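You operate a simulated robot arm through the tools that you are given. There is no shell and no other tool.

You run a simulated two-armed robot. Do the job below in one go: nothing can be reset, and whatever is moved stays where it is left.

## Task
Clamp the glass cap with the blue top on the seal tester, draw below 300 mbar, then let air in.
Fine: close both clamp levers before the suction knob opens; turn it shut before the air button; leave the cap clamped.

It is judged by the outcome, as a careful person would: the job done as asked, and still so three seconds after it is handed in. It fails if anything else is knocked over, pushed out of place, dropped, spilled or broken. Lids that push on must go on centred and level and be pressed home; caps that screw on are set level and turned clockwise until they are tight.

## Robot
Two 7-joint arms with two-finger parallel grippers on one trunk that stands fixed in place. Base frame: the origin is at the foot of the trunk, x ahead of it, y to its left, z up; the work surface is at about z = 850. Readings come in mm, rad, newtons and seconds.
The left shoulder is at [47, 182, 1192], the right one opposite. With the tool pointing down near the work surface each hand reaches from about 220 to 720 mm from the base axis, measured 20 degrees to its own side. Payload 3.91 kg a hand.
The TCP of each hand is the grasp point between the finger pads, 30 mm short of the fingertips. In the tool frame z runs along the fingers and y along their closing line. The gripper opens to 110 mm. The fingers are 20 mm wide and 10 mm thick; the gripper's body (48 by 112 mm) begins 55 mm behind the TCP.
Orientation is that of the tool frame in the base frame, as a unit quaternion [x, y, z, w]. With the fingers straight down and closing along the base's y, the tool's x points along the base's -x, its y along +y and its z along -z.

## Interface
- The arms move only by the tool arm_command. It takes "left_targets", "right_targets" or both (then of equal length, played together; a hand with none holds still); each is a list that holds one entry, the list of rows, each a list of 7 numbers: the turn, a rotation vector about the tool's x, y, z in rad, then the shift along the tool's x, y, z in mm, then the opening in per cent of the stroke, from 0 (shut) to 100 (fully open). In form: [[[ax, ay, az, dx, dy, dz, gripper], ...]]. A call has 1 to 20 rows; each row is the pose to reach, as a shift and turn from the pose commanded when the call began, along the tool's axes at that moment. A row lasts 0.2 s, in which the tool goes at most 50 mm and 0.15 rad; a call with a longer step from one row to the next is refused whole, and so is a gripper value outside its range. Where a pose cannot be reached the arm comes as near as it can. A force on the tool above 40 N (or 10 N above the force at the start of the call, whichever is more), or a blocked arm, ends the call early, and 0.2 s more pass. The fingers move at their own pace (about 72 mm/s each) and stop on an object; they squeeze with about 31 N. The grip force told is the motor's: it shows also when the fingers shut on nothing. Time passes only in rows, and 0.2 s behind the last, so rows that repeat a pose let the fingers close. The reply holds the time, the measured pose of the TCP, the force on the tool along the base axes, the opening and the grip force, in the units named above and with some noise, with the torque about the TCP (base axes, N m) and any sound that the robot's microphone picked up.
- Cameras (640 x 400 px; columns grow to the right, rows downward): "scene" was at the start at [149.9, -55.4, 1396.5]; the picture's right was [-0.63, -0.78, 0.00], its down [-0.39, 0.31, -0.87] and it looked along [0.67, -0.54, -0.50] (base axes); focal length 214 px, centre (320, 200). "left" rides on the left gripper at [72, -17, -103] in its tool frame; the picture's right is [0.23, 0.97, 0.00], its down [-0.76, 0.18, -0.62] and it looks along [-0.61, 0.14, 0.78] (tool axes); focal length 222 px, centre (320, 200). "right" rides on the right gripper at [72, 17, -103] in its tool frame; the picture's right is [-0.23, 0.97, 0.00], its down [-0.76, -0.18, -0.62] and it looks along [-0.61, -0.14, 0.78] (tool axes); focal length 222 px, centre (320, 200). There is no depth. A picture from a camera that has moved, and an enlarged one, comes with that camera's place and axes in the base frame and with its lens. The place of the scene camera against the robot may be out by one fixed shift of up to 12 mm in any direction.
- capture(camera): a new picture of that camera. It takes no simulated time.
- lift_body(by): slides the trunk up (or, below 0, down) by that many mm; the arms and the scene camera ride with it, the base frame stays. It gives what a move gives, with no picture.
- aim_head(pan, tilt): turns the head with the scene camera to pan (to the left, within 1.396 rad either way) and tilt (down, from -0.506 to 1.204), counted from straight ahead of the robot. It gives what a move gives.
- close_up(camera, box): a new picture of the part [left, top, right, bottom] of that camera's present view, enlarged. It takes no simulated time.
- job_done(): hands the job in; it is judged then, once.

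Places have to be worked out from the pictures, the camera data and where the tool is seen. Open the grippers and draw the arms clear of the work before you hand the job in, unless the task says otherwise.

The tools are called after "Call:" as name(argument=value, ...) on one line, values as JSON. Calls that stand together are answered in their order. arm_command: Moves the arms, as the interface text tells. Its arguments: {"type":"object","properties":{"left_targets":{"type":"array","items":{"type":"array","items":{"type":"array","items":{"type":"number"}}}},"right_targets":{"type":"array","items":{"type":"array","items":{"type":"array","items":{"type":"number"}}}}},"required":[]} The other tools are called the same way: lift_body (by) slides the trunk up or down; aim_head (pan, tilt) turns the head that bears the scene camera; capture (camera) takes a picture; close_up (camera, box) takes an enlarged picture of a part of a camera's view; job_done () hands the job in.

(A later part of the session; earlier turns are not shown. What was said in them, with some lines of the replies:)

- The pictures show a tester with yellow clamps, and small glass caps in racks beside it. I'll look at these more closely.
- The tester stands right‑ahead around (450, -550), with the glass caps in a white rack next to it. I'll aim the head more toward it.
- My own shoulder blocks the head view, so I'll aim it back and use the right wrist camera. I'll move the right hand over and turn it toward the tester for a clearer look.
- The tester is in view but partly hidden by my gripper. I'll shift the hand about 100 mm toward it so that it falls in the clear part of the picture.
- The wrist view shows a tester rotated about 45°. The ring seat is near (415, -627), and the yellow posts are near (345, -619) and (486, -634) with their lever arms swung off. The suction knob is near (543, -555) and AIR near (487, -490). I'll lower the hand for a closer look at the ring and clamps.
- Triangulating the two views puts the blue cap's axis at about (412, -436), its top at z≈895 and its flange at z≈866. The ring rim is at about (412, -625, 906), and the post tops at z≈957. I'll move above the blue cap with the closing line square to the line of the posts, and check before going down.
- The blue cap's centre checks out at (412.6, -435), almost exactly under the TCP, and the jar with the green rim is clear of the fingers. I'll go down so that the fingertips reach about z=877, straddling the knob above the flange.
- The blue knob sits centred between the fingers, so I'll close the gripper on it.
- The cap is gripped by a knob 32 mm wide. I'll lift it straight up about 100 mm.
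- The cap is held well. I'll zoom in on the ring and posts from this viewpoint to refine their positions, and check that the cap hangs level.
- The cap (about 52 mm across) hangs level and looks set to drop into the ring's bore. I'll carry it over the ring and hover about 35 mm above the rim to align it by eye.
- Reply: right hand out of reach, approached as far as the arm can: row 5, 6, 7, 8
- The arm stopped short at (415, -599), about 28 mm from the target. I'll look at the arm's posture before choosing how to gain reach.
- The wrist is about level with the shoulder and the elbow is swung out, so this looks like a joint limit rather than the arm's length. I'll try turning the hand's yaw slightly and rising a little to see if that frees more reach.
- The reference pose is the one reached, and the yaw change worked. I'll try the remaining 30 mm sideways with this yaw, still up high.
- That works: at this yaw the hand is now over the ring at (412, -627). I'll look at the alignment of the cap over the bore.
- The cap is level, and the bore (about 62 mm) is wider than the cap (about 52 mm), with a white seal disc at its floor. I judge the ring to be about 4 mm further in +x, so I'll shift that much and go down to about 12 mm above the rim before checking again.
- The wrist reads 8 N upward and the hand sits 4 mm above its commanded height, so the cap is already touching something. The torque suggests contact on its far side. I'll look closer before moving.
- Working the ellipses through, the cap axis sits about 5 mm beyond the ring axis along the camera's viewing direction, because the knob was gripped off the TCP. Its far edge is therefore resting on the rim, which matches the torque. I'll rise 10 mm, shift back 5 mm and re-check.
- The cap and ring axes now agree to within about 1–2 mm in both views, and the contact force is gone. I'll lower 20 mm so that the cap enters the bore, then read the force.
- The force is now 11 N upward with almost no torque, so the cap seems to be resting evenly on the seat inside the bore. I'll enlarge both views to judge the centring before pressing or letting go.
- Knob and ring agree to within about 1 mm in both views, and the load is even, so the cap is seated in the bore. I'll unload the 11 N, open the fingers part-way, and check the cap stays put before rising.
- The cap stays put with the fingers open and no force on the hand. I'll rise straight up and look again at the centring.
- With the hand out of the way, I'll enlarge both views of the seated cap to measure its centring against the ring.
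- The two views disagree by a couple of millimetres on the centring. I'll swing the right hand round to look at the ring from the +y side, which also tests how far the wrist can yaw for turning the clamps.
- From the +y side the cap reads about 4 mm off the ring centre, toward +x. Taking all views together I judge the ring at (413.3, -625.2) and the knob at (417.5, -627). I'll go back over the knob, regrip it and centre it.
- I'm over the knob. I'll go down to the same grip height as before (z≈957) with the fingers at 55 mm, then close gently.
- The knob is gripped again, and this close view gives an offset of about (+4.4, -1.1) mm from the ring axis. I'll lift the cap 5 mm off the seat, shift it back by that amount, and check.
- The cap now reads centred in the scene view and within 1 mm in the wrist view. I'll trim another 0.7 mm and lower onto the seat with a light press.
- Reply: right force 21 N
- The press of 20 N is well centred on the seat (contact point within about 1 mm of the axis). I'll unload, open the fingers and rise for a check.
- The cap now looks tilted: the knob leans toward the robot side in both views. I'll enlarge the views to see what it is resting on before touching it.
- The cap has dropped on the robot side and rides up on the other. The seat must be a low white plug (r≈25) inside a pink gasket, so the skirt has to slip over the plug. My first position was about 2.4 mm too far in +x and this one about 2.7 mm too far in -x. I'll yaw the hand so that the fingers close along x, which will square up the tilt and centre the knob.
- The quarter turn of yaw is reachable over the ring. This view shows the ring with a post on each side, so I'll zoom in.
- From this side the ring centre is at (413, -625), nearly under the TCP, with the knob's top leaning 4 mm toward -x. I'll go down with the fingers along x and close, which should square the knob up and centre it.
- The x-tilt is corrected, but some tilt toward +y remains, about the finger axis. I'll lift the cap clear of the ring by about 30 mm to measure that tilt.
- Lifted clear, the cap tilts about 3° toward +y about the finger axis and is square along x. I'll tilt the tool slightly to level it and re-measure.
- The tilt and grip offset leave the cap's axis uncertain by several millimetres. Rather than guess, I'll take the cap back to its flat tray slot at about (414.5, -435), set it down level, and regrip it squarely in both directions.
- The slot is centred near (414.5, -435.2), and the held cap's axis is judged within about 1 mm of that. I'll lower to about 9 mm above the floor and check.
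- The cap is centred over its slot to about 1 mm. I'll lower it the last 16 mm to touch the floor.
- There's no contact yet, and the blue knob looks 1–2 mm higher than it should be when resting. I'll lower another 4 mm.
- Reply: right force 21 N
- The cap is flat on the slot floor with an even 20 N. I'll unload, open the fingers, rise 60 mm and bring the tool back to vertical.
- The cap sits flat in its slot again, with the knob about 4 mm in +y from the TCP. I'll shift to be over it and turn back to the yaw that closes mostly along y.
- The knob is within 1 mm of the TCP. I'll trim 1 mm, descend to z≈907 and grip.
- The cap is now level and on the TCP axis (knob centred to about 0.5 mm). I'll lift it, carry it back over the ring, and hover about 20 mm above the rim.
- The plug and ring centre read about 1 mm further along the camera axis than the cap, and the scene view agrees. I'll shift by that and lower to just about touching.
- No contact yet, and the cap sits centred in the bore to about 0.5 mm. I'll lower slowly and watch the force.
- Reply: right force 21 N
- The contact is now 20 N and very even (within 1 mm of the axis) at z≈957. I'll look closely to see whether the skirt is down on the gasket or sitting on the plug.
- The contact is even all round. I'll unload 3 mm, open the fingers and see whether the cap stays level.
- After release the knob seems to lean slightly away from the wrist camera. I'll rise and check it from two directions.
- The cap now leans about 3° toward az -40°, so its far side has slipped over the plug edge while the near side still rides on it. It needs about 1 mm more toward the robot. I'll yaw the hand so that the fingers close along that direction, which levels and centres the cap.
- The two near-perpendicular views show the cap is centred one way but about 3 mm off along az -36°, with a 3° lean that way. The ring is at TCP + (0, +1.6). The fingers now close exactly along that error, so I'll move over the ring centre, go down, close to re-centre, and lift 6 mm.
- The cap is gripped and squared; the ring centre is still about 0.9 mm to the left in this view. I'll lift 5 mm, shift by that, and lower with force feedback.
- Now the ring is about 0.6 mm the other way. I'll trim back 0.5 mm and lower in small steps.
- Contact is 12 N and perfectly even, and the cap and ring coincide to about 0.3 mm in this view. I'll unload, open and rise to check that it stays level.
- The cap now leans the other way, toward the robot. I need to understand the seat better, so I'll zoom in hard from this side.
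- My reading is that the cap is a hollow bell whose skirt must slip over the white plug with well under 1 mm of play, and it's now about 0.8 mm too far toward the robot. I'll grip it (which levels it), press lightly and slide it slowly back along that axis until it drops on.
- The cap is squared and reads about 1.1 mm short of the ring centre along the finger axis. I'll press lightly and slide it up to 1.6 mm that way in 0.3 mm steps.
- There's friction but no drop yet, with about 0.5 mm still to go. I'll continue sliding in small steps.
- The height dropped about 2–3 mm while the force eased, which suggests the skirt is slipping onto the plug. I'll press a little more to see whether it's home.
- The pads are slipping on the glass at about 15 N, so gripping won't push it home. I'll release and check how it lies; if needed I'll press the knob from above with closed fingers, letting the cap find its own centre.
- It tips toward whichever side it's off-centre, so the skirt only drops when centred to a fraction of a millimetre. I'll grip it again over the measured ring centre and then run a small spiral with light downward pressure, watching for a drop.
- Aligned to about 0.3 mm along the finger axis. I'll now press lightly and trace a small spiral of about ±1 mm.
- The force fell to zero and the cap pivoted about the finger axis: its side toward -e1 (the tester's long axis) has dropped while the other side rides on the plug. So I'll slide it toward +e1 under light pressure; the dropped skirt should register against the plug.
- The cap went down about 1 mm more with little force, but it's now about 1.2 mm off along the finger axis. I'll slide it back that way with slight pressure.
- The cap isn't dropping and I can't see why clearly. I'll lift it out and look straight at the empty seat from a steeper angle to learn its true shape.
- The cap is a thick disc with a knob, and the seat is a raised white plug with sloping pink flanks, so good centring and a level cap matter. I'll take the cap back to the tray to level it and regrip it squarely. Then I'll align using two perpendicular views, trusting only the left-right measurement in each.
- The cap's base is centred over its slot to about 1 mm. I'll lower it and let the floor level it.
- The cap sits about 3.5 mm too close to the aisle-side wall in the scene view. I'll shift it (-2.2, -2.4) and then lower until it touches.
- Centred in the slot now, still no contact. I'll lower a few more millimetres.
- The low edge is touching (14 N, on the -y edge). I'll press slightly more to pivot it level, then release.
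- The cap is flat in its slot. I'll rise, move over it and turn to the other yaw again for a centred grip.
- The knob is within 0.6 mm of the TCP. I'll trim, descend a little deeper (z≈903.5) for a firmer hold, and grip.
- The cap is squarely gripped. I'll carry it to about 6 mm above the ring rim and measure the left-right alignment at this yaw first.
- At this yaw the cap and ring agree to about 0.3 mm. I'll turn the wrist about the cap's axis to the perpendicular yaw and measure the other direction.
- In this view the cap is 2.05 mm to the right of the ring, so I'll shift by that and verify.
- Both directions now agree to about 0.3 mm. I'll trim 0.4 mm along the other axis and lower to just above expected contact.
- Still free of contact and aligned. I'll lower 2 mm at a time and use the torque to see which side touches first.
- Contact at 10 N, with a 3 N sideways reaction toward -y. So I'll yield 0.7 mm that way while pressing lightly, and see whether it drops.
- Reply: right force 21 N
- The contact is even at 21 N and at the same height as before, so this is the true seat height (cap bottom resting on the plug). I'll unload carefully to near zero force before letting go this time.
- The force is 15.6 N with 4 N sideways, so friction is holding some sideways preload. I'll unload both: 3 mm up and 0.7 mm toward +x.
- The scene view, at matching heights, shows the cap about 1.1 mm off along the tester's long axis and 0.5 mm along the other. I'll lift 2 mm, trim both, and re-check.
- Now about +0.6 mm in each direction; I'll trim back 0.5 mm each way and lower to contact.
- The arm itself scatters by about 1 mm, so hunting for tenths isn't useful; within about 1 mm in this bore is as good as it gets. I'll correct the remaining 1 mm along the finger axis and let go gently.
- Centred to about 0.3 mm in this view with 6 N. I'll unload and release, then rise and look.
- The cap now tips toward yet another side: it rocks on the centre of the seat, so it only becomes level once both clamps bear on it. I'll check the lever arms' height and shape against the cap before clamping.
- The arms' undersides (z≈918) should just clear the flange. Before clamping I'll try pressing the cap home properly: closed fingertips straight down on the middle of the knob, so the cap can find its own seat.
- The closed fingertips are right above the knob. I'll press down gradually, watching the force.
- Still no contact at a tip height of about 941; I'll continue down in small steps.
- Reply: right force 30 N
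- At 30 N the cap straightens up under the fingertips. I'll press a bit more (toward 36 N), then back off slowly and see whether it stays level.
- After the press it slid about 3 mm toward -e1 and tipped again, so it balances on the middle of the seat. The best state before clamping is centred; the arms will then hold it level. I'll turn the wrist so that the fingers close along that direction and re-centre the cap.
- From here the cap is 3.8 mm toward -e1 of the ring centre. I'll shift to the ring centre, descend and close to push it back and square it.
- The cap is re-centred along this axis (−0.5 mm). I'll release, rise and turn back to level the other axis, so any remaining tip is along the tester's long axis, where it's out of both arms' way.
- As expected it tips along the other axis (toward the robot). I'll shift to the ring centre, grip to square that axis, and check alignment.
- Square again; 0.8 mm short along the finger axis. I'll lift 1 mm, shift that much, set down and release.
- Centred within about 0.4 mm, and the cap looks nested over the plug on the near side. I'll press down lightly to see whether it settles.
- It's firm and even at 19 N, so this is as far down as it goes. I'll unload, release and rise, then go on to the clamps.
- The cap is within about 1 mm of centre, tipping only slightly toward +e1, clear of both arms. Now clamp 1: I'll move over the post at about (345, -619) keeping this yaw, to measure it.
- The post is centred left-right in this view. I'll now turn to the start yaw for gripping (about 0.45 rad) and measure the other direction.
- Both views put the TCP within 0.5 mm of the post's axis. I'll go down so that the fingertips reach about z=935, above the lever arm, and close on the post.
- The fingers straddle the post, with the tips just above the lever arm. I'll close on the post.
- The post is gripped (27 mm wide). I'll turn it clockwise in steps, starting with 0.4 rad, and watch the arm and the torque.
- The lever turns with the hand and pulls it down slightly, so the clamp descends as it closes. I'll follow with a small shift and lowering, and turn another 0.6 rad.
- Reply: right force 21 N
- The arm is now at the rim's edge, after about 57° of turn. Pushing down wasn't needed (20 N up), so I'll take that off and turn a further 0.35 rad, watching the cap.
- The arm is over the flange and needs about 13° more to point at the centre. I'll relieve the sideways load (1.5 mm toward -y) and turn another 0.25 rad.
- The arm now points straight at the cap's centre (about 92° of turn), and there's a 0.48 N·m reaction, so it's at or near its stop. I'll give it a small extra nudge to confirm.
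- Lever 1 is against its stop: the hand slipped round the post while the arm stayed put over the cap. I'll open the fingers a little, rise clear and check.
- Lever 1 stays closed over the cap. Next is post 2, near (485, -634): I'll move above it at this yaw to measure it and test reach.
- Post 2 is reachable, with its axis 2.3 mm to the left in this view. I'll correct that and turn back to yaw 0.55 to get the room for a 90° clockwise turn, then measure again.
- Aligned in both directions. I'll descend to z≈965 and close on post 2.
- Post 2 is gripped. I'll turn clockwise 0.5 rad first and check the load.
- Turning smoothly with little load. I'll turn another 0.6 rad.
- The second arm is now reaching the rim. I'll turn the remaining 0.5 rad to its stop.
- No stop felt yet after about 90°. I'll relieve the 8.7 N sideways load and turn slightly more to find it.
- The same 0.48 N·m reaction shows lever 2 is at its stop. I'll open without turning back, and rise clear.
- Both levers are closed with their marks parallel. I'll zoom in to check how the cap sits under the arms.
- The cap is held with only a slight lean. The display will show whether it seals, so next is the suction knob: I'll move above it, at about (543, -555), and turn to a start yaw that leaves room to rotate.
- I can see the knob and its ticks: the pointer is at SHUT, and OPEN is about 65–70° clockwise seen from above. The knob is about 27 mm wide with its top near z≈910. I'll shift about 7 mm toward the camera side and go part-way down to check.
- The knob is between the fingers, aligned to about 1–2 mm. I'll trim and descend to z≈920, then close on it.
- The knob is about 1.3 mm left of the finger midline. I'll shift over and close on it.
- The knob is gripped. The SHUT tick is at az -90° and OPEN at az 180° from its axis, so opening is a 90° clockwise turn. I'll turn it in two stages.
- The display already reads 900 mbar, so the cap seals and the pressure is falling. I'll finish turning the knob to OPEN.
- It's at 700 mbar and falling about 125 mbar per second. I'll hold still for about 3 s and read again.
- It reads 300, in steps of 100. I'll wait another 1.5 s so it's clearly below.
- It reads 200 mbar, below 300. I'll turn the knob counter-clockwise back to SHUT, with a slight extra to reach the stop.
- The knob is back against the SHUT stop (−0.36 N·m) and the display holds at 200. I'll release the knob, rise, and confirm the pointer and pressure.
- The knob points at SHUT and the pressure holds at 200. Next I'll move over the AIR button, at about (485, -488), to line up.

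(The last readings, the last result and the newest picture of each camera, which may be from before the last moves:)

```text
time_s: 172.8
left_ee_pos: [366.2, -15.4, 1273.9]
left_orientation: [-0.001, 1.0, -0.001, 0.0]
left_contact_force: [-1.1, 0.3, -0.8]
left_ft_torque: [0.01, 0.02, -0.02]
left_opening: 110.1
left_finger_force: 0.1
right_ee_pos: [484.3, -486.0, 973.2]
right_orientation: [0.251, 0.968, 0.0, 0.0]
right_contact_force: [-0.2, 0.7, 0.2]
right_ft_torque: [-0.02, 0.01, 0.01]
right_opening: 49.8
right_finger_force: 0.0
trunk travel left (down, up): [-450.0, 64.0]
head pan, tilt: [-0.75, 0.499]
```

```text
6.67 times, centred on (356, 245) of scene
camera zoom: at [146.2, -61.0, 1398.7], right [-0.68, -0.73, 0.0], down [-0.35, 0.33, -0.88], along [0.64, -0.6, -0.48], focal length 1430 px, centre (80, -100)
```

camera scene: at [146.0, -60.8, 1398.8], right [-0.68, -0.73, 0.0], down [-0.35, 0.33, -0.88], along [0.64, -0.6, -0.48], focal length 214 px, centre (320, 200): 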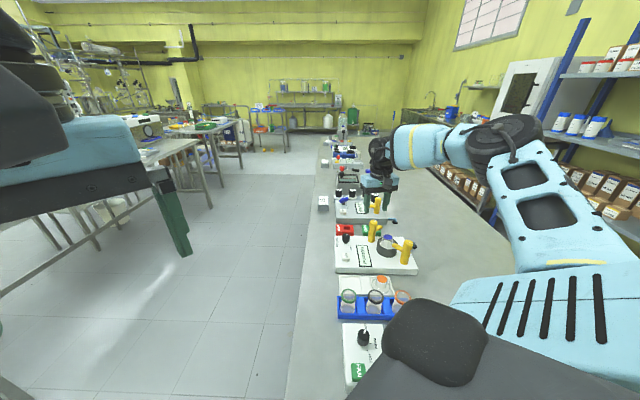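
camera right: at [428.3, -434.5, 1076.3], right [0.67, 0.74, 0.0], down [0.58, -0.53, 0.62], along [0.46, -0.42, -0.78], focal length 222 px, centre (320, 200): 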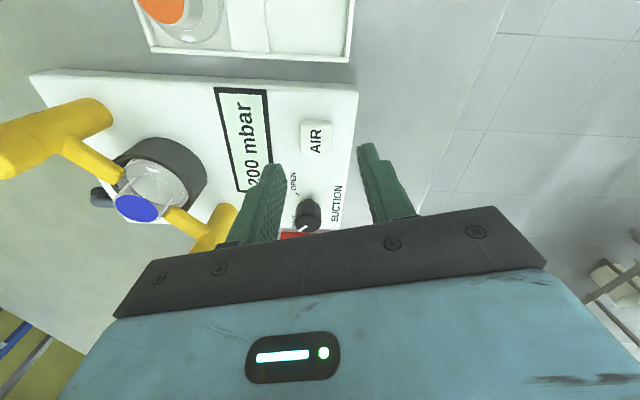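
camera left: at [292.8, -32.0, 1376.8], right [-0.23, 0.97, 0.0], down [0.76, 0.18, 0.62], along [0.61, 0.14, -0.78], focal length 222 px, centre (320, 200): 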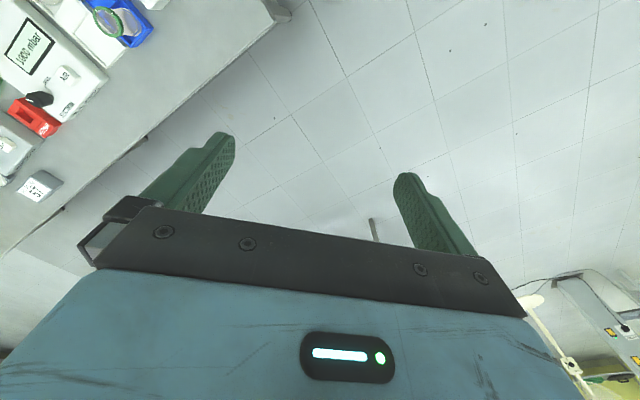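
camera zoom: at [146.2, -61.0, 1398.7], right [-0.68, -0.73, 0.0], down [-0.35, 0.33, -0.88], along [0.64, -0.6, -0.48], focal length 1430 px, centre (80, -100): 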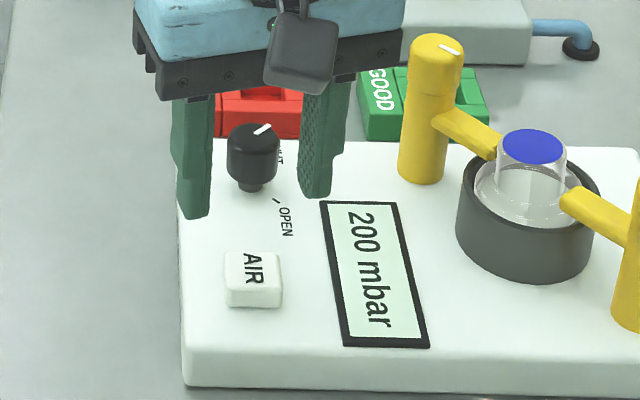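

The AIR button is about (0.5, -4.5) mm from the TCP. I'll shift over it, close the fingers and go down to just above it.

Call:
arm_command(right_targets=[[[0, 0, 0, -1.3, -1.8, 0, 20], [0, 0, 0, -2.6, -3.7, 0, 0], [0, 0, 0, -2.6, -3.7, 10, 0], [0, 0, 0, -2.6, -3.7, 30, 0], [0, 0, 0, -2.6, -3.7, 38, 0], [0, 0, 0, -2.6, -3.7, 38, 0]]])

Call:
close_up(camera="right", box=[250, 80, 390, 220])

Call:
close_up(camera="scene", box=[326, 215, 386, 275])

```text
time_s: 174.2
left_ee_pos: [364.9, -14.5, 1274.3]
left_orientation: [-0.002, 1.0, -0.002, 0.001]
left_contact_force: [-1.1, 0.0, -0.1]
left_ft_torque: [-0.02, 0.04, -0.02]
left_opening: 109.9
left_finger_force: 0.1
right_ee_pos: [485.8, -488.5, 935.9]
right_orientation: [0.252, 0.968, -0.001, 0.001]
right_contact_force: [-0.3, -0.2, 0.0]
right_ft_torque: [-0.05, 0.0, -0.01]
right_opening: 0.2
right_finger_force: 31.0
trunk travel left (down, up): [-450.0, 64.0]
head pan, tilt: [-0.75, 0.499]
```

```text
2.86 times, centred on (320, 150) of right
camera zoom: at [429.8, -438.1, 1040.1], right [0.67, 0.74, 0.0], down [0.58, -0.53, 0.62], along [0.46, -0.42, -0.78], focal length 635 px, centre (320, 343)
```

zoom: 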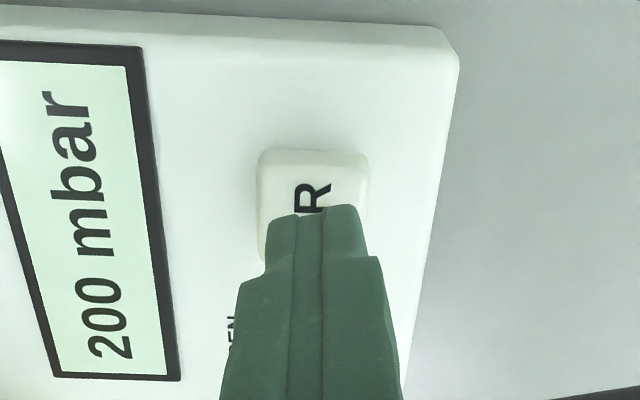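

```text
6.67 times, centred on (356, 245) of scene
camera zoom: at [146.0, -60.8, 1398.8], right [-0.68, -0.73, 0.0], down [-0.35, 0.33, -0.88], along [0.64, -0.6, -0.48], focal length 1430 px, centre (80, -100)
```

zoom: 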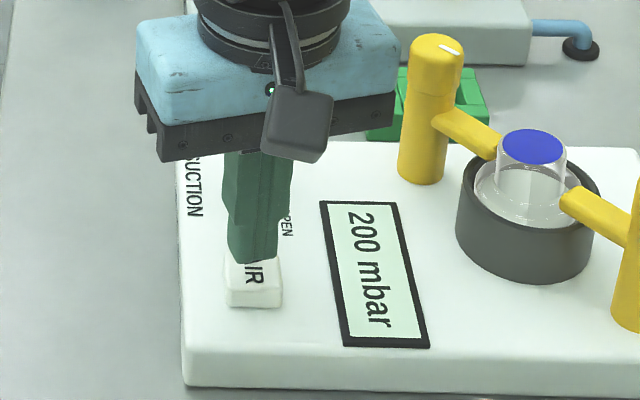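

The fingertips are right over the button. I'll press down gently in small steps.

Call:
arm_command(right_targets=[[[0, 0, 0, 0, 0, 4, 0], [0, 0, 0, 0, 0, 8, 0], [0, 0, 0, 0, 0, 11, 0], [0, 0, 0, 0, 0, 13, 0], [0, 0, 0, 0, 0, 13, 0]]])

Call:
close_up(camera="scene", box=[326, 215, 406, 285])

```text
time_s: 175.4
left_ee_pos: [365.5, -15.1, 1274.0]
left_orientation: [-0.003, 1.0, -0.001, 0.0]
left_contact_force: [0.7, -0.2, 0.0]
left_ft_torque: [0.0, 0.01, 0.03]
left_opening: 109.7
left_finger_force: 0.0
right_ee_pos: [484.6, -490.2, 922.8]
right_orientation: [0.251, 0.968, -0.001, 0.002]
right_contact_force: [0.8, -0.3, 0.3]
right_ft_torque: [0.02, -0.01, -0.04]
right_opening: 0.0
right_finger_force: 31.1
trunk travel left (down, up): [-450.0, 64.0]
head pan, tilt: [-0.75, 0.499]
```

```text
5.71 times, centred on (366, 250) of scene
camera zoom: at [146.0, -60.8, 1398.8], right [-0.68, -0.73, 0.0], down [-0.35, 0.33, -0.88], along [0.64, -0.6, -0.48], focal length 1226 px, centre (57, -86)
```

zoom: 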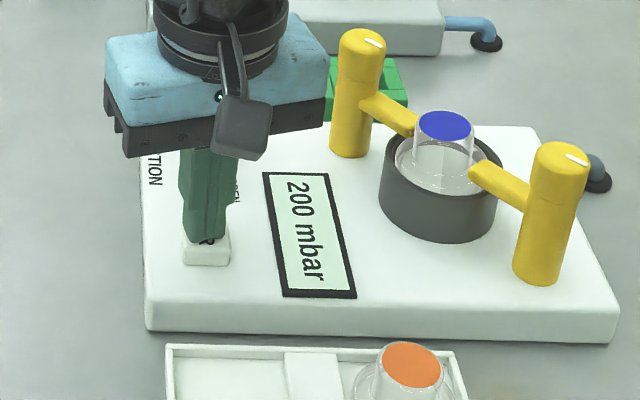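

Not touching yet at a tip height of about 893. I'll continue down in small steps.

Call:
arm_command(right_targets=[[[0, 0, 0, 0, 0, 1.5, 0], [0, 0, 0, 0, 0, 3, 0], [0, 0, 0, 0, 0, 4.5, 0], [0, 0, 0, 0, 0, 6, 0], [0, 0, 0, 0, 0, 6, 0]]])

Call:
close_up(camera="scene", box=[326, 215, 406, 285])

```text
time_s: 176.7
left_ee_pos: [364.9, -15.2, 1274.1]
left_orientation: [-0.003, 1.0, -0.001, 0.001]
left_contact_force: [-0.1, -0.1, 0.5]
left_ft_torque: [0.0, 0.01, 0.01]
left_opening: 110.1
left_finger_force: 0.0
right_ee_pos: [485.8, -488.7, 918.4]
right_orientation: [0.251, 0.968, 0.0, 0.0]
right_contact_force: [-2.4, 2.0, 7.7]
right_ft_torque: [0.08, 0.12, 0.02]
right_opening: 0.1
right_finger_force: 30.8
trunk travel left (down, up): [-450.0, 64.0]
head pan, tilt: [-0.75, 0.499]
heard: click
```

```text
5.71 times, centred on (366, 250) of scene
camera zoom: at [145.0, -60.0, 1399.0], right [-0.68, -0.73, 0.0], down [-0.35, 0.33, -0.88], along [0.64, -0.6, -0.48], focal length 1226 px, centre (57, -86)
```

zoom: 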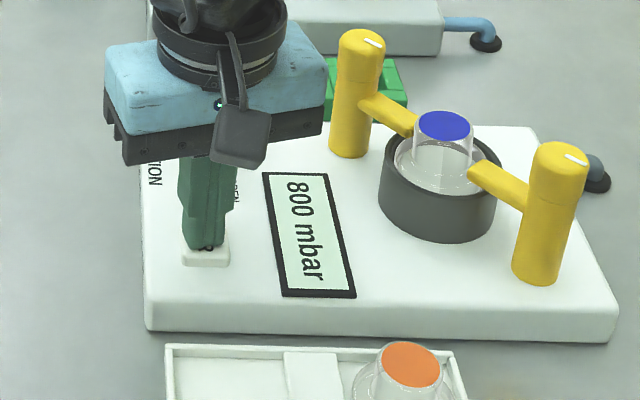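

A click, and the pressure is rising: 800 mbar. I'll hold the button until it's back at 1000.

Call:
arm_command(right_targets=[[[0, 0, 0, 0, 0, 0, 0], [0, 0, 0, 0, 0, 0, 0], [0, 0, 0, 0, 0, 0, 0], [0, 0, 0, 0, 0, 0, 0], [0, 0, 0, 0, 0, 0, 0], [0, 0, 0, 0, 0, 0, 0], [0, 0, 0, 0, 0, 0, 0]]])

Call:
close_up(camera="scene", box=[326, 215, 406, 285])

```text
time_s: 178.2
left_ee_pos: [364.6, -13.1, 1275.2]
left_orientation: [-0.002, 1.0, -0.001, 0.0]
left_contact_force: [0.3, -0.7, 0.1]
left_ft_torque: [-0.01, 0.01, 0.0]
left_opening: 110.3
left_finger_force: 0.0
right_ee_pos: [485.3, -489.4, 917.5]
right_orientation: [0.251, 0.968, 0.001, 0.0]
right_contact_force: [-1.6, 2.1, 8.4]
right_ft_torque: [0.04, 0.07, -0.01]
right_opening: 0.3
right_finger_force: 30.9
trunk travel left (down, up): [-450.0, 64.0]
head pan, tilt: [-0.75, 0.499]
```

```text
5.71 times, centred on (366, 250) of scene
camera zoom: at [145.2, -60.0, 1398.9], right [-0.68, -0.73, 0.0], down [-0.35, 0.33, -0.88], along [0.64, -0.6, -0.48], focal length 1226 px, centre (57, -86)
```

zoom: 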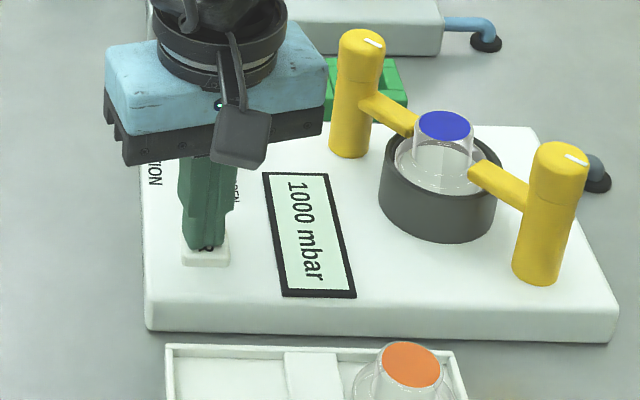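

Back at 1000 mbar. I'll rise off the button, then draw the arm clear with the gripper open.

Call:
arm_command(right_targets=[[[0, 0, 0, 0, 0, -10, 0], [0, 0, 0, 0, 0, -45, 0], [0, 0, 0, 0, 0, -90, 10], [0, 0, 0, 0, 0, -135, 50], [0, 0, 0, 38, -7.5, -160, 100], [0, 0, 0, 76, -15, -180, 100], [0, 0, 0, 114, -22.5, -200, 100], [0, 0, 0, 152, -30, -215, 100], [0, 0, 0, 190, -38, -225, 100], [0, 0, 0, 190, -38, -225, 100]]])

Call:
capture(camera="right")

Call:
close_up(camera="scene", box=[326, 205, 426, 325])

Call:
close_up(camera="scene", box=[372, 222, 418, 264])

```text
time_s: 180.4
left_ee_pos: [366.9, -15.5, 1274.7]
left_orientation: [-0.002, 1.0, -0.001, -0.001]
left_contact_force: [0.8, 0.3, -0.5]
left_ft_torque: [-0.01, -0.02, 0.0]
left_opening: 110.1
left_finger_force: 0.0
right_ee_pos: [299.8, -429.9, 1141.5]
right_orientation: [0.251, 0.968, 0.0, -0.001]
right_contact_force: [0.9, -0.6, -0.2]
right_ft_torque: [0.01, 0.01, 0.01]
right_opening: 110.0
right_finger_force: 0.1
trunk travel left (down, up): [-450.0, 64.0]
head pan, tilt: [-0.75, 0.499]
```

```text
taken
camera right: at [245.0, -377.8, 1245.4], right [0.67, 0.74, 0.0], down [0.58, -0.53, 0.62], along [0.46, -0.42, -0.78], focal length 222 px, centre (320, 200)
```

right: 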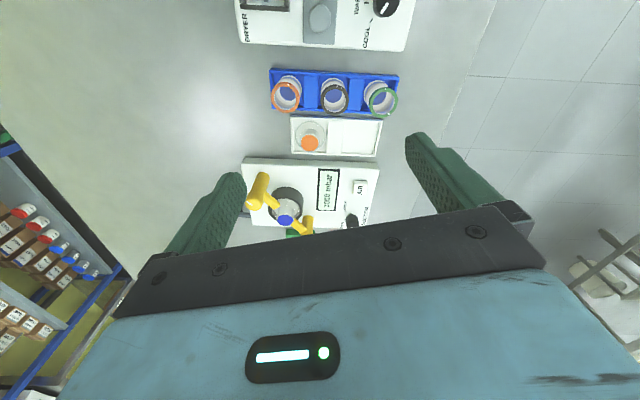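

```text
3.33 times, centred on (376, 265) of scene
camera zoom: at [146.6, -60.8, 1398.7], right [-0.68, -0.73, 0.0], down [-0.35, 0.33, -0.88], along [0.64, -0.6, -0.48], focal length 715 px, centre (133, -17)
```

zoom: 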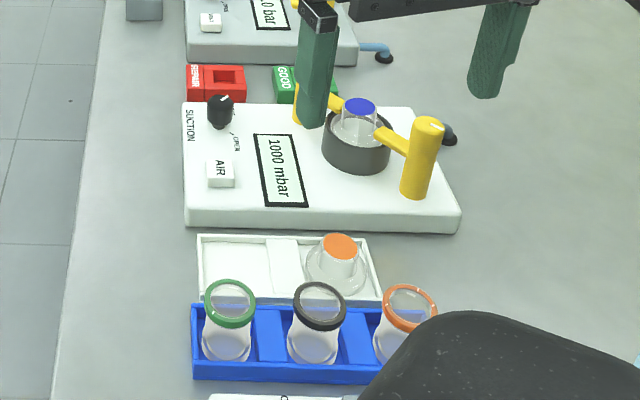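

```text
9.52 times, centred on (395, 243) of scene
camera zoom: at [146.6, -60.8, 1398.7], right [-0.68, -0.73, 0.0], down [-0.35, 0.33, -0.88], along [0.64, -0.6, -0.48], focal length 2043 px, centre (-394, -210)
```

zoom: 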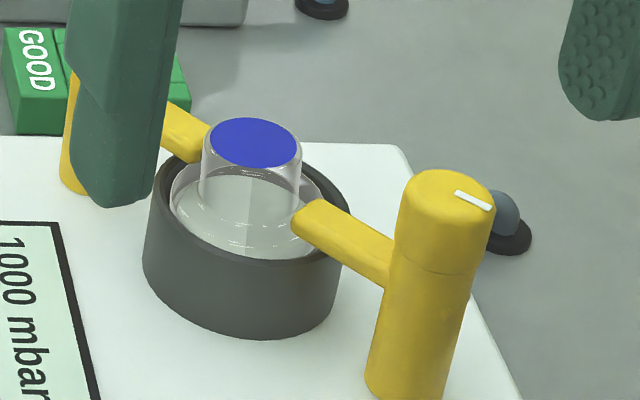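

The cap is clamped, the knob is at SHUT, the display reads 1000 mbar, and the tray, jars and blocks are where they were. I'll draw the right arm back to near its starting place.

Call:
arm_command(right_targets=[[[0, 0, 0, 21, 10, -29, 100], [0, 0, 0, 42, 19, -58, 100], [0, 0, 0, 63, 29, -87, 100], [0, 0, 0, 84, 38, -115, 100], [0, 0, 0, 84, 38, -115, 100]]])

Call:
capture(camera="scene")

Call:
close_up(camera="scene", box=[326, 205, 426, 325])

```text
time_s: 181.7
left_ee_pos: [365.5, -14.6, 1273.7]
left_orientation: [-0.002, 1.0, -0.001, 0.0]
left_contact_force: [0.0, -0.5, 0.2]
left_ft_torque: [0.03, 0.01, 0.01]
left_opening: 110.1
left_finger_force: 0.0
right_ee_pos: [244.7, -355.2, 1258.9]
right_orientation: [0.252, 0.968, 0.0, 0.0]
right_contact_force: [-0.2, -0.3, 0.0]
right_ft_torque: [0.01, 0.02, 0.0]
right_opening: 110.1
right_finger_force: 0.1
trunk travel left (down, up): [-450.0, 64.0]
head pan, tilt: [-0.75, 0.499]
```

```text
taken
camera scene: at [146.4, -61.5, 1398.6], right [-0.68, -0.73, 0.0], down [-0.35, 0.33, -0.88], along [0.64, -0.6, -0.48], focal length 214 px, centre (320, 200)
```

scene: 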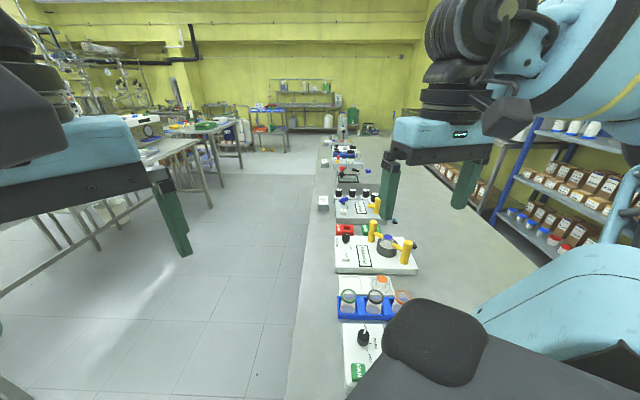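

```text
3.33 times, centred on (376, 265) of scene
camera zoom: at [146.4, -61.5, 1398.6], right [-0.68, -0.73, 0.0], down [-0.35, 0.33, -0.88], along [0.64, -0.6, -0.48], focal length 715 px, centre (133, -17)
```

zoom: 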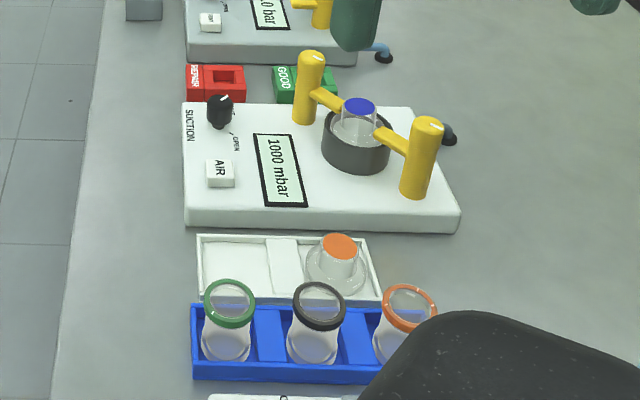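

Both arms are clear with their grippers open. The blue-topped cap is clamped under both closed levers, the suction knob is at SHUT, the pressure is back to 1000 mbar, and nothing else has moved. I'm handing the job in.

Call:
job_done()

```text
The job is handed in.
```

I clamped the blue-topped glass cap on the seal tester, drew it down to 200 mbar and let air back in to 1000 mbar. The cap is still clamped under both levers.

- **Order:** both levers were at their stops before I opened the suction knob. I turned the knob back to SHUT, and the pressure held at 200, before I pressed the air button.
- **Cap seating:** this took several tries. The cap would not stand level on its seat by itself, and it may still lean about 4° under the clamps. It is within about 1–1.5 mm of centre and held its seal through the test.
- **Handling:** while re-centring the cap I set it back in its tray slot twice, and pressed it with up to about 30 N.
- **Everything else:** in the last pictures, the other cap, the jars and the REPAIR and GOOD blocks are where they started. Both arms are clear with their grippers open.
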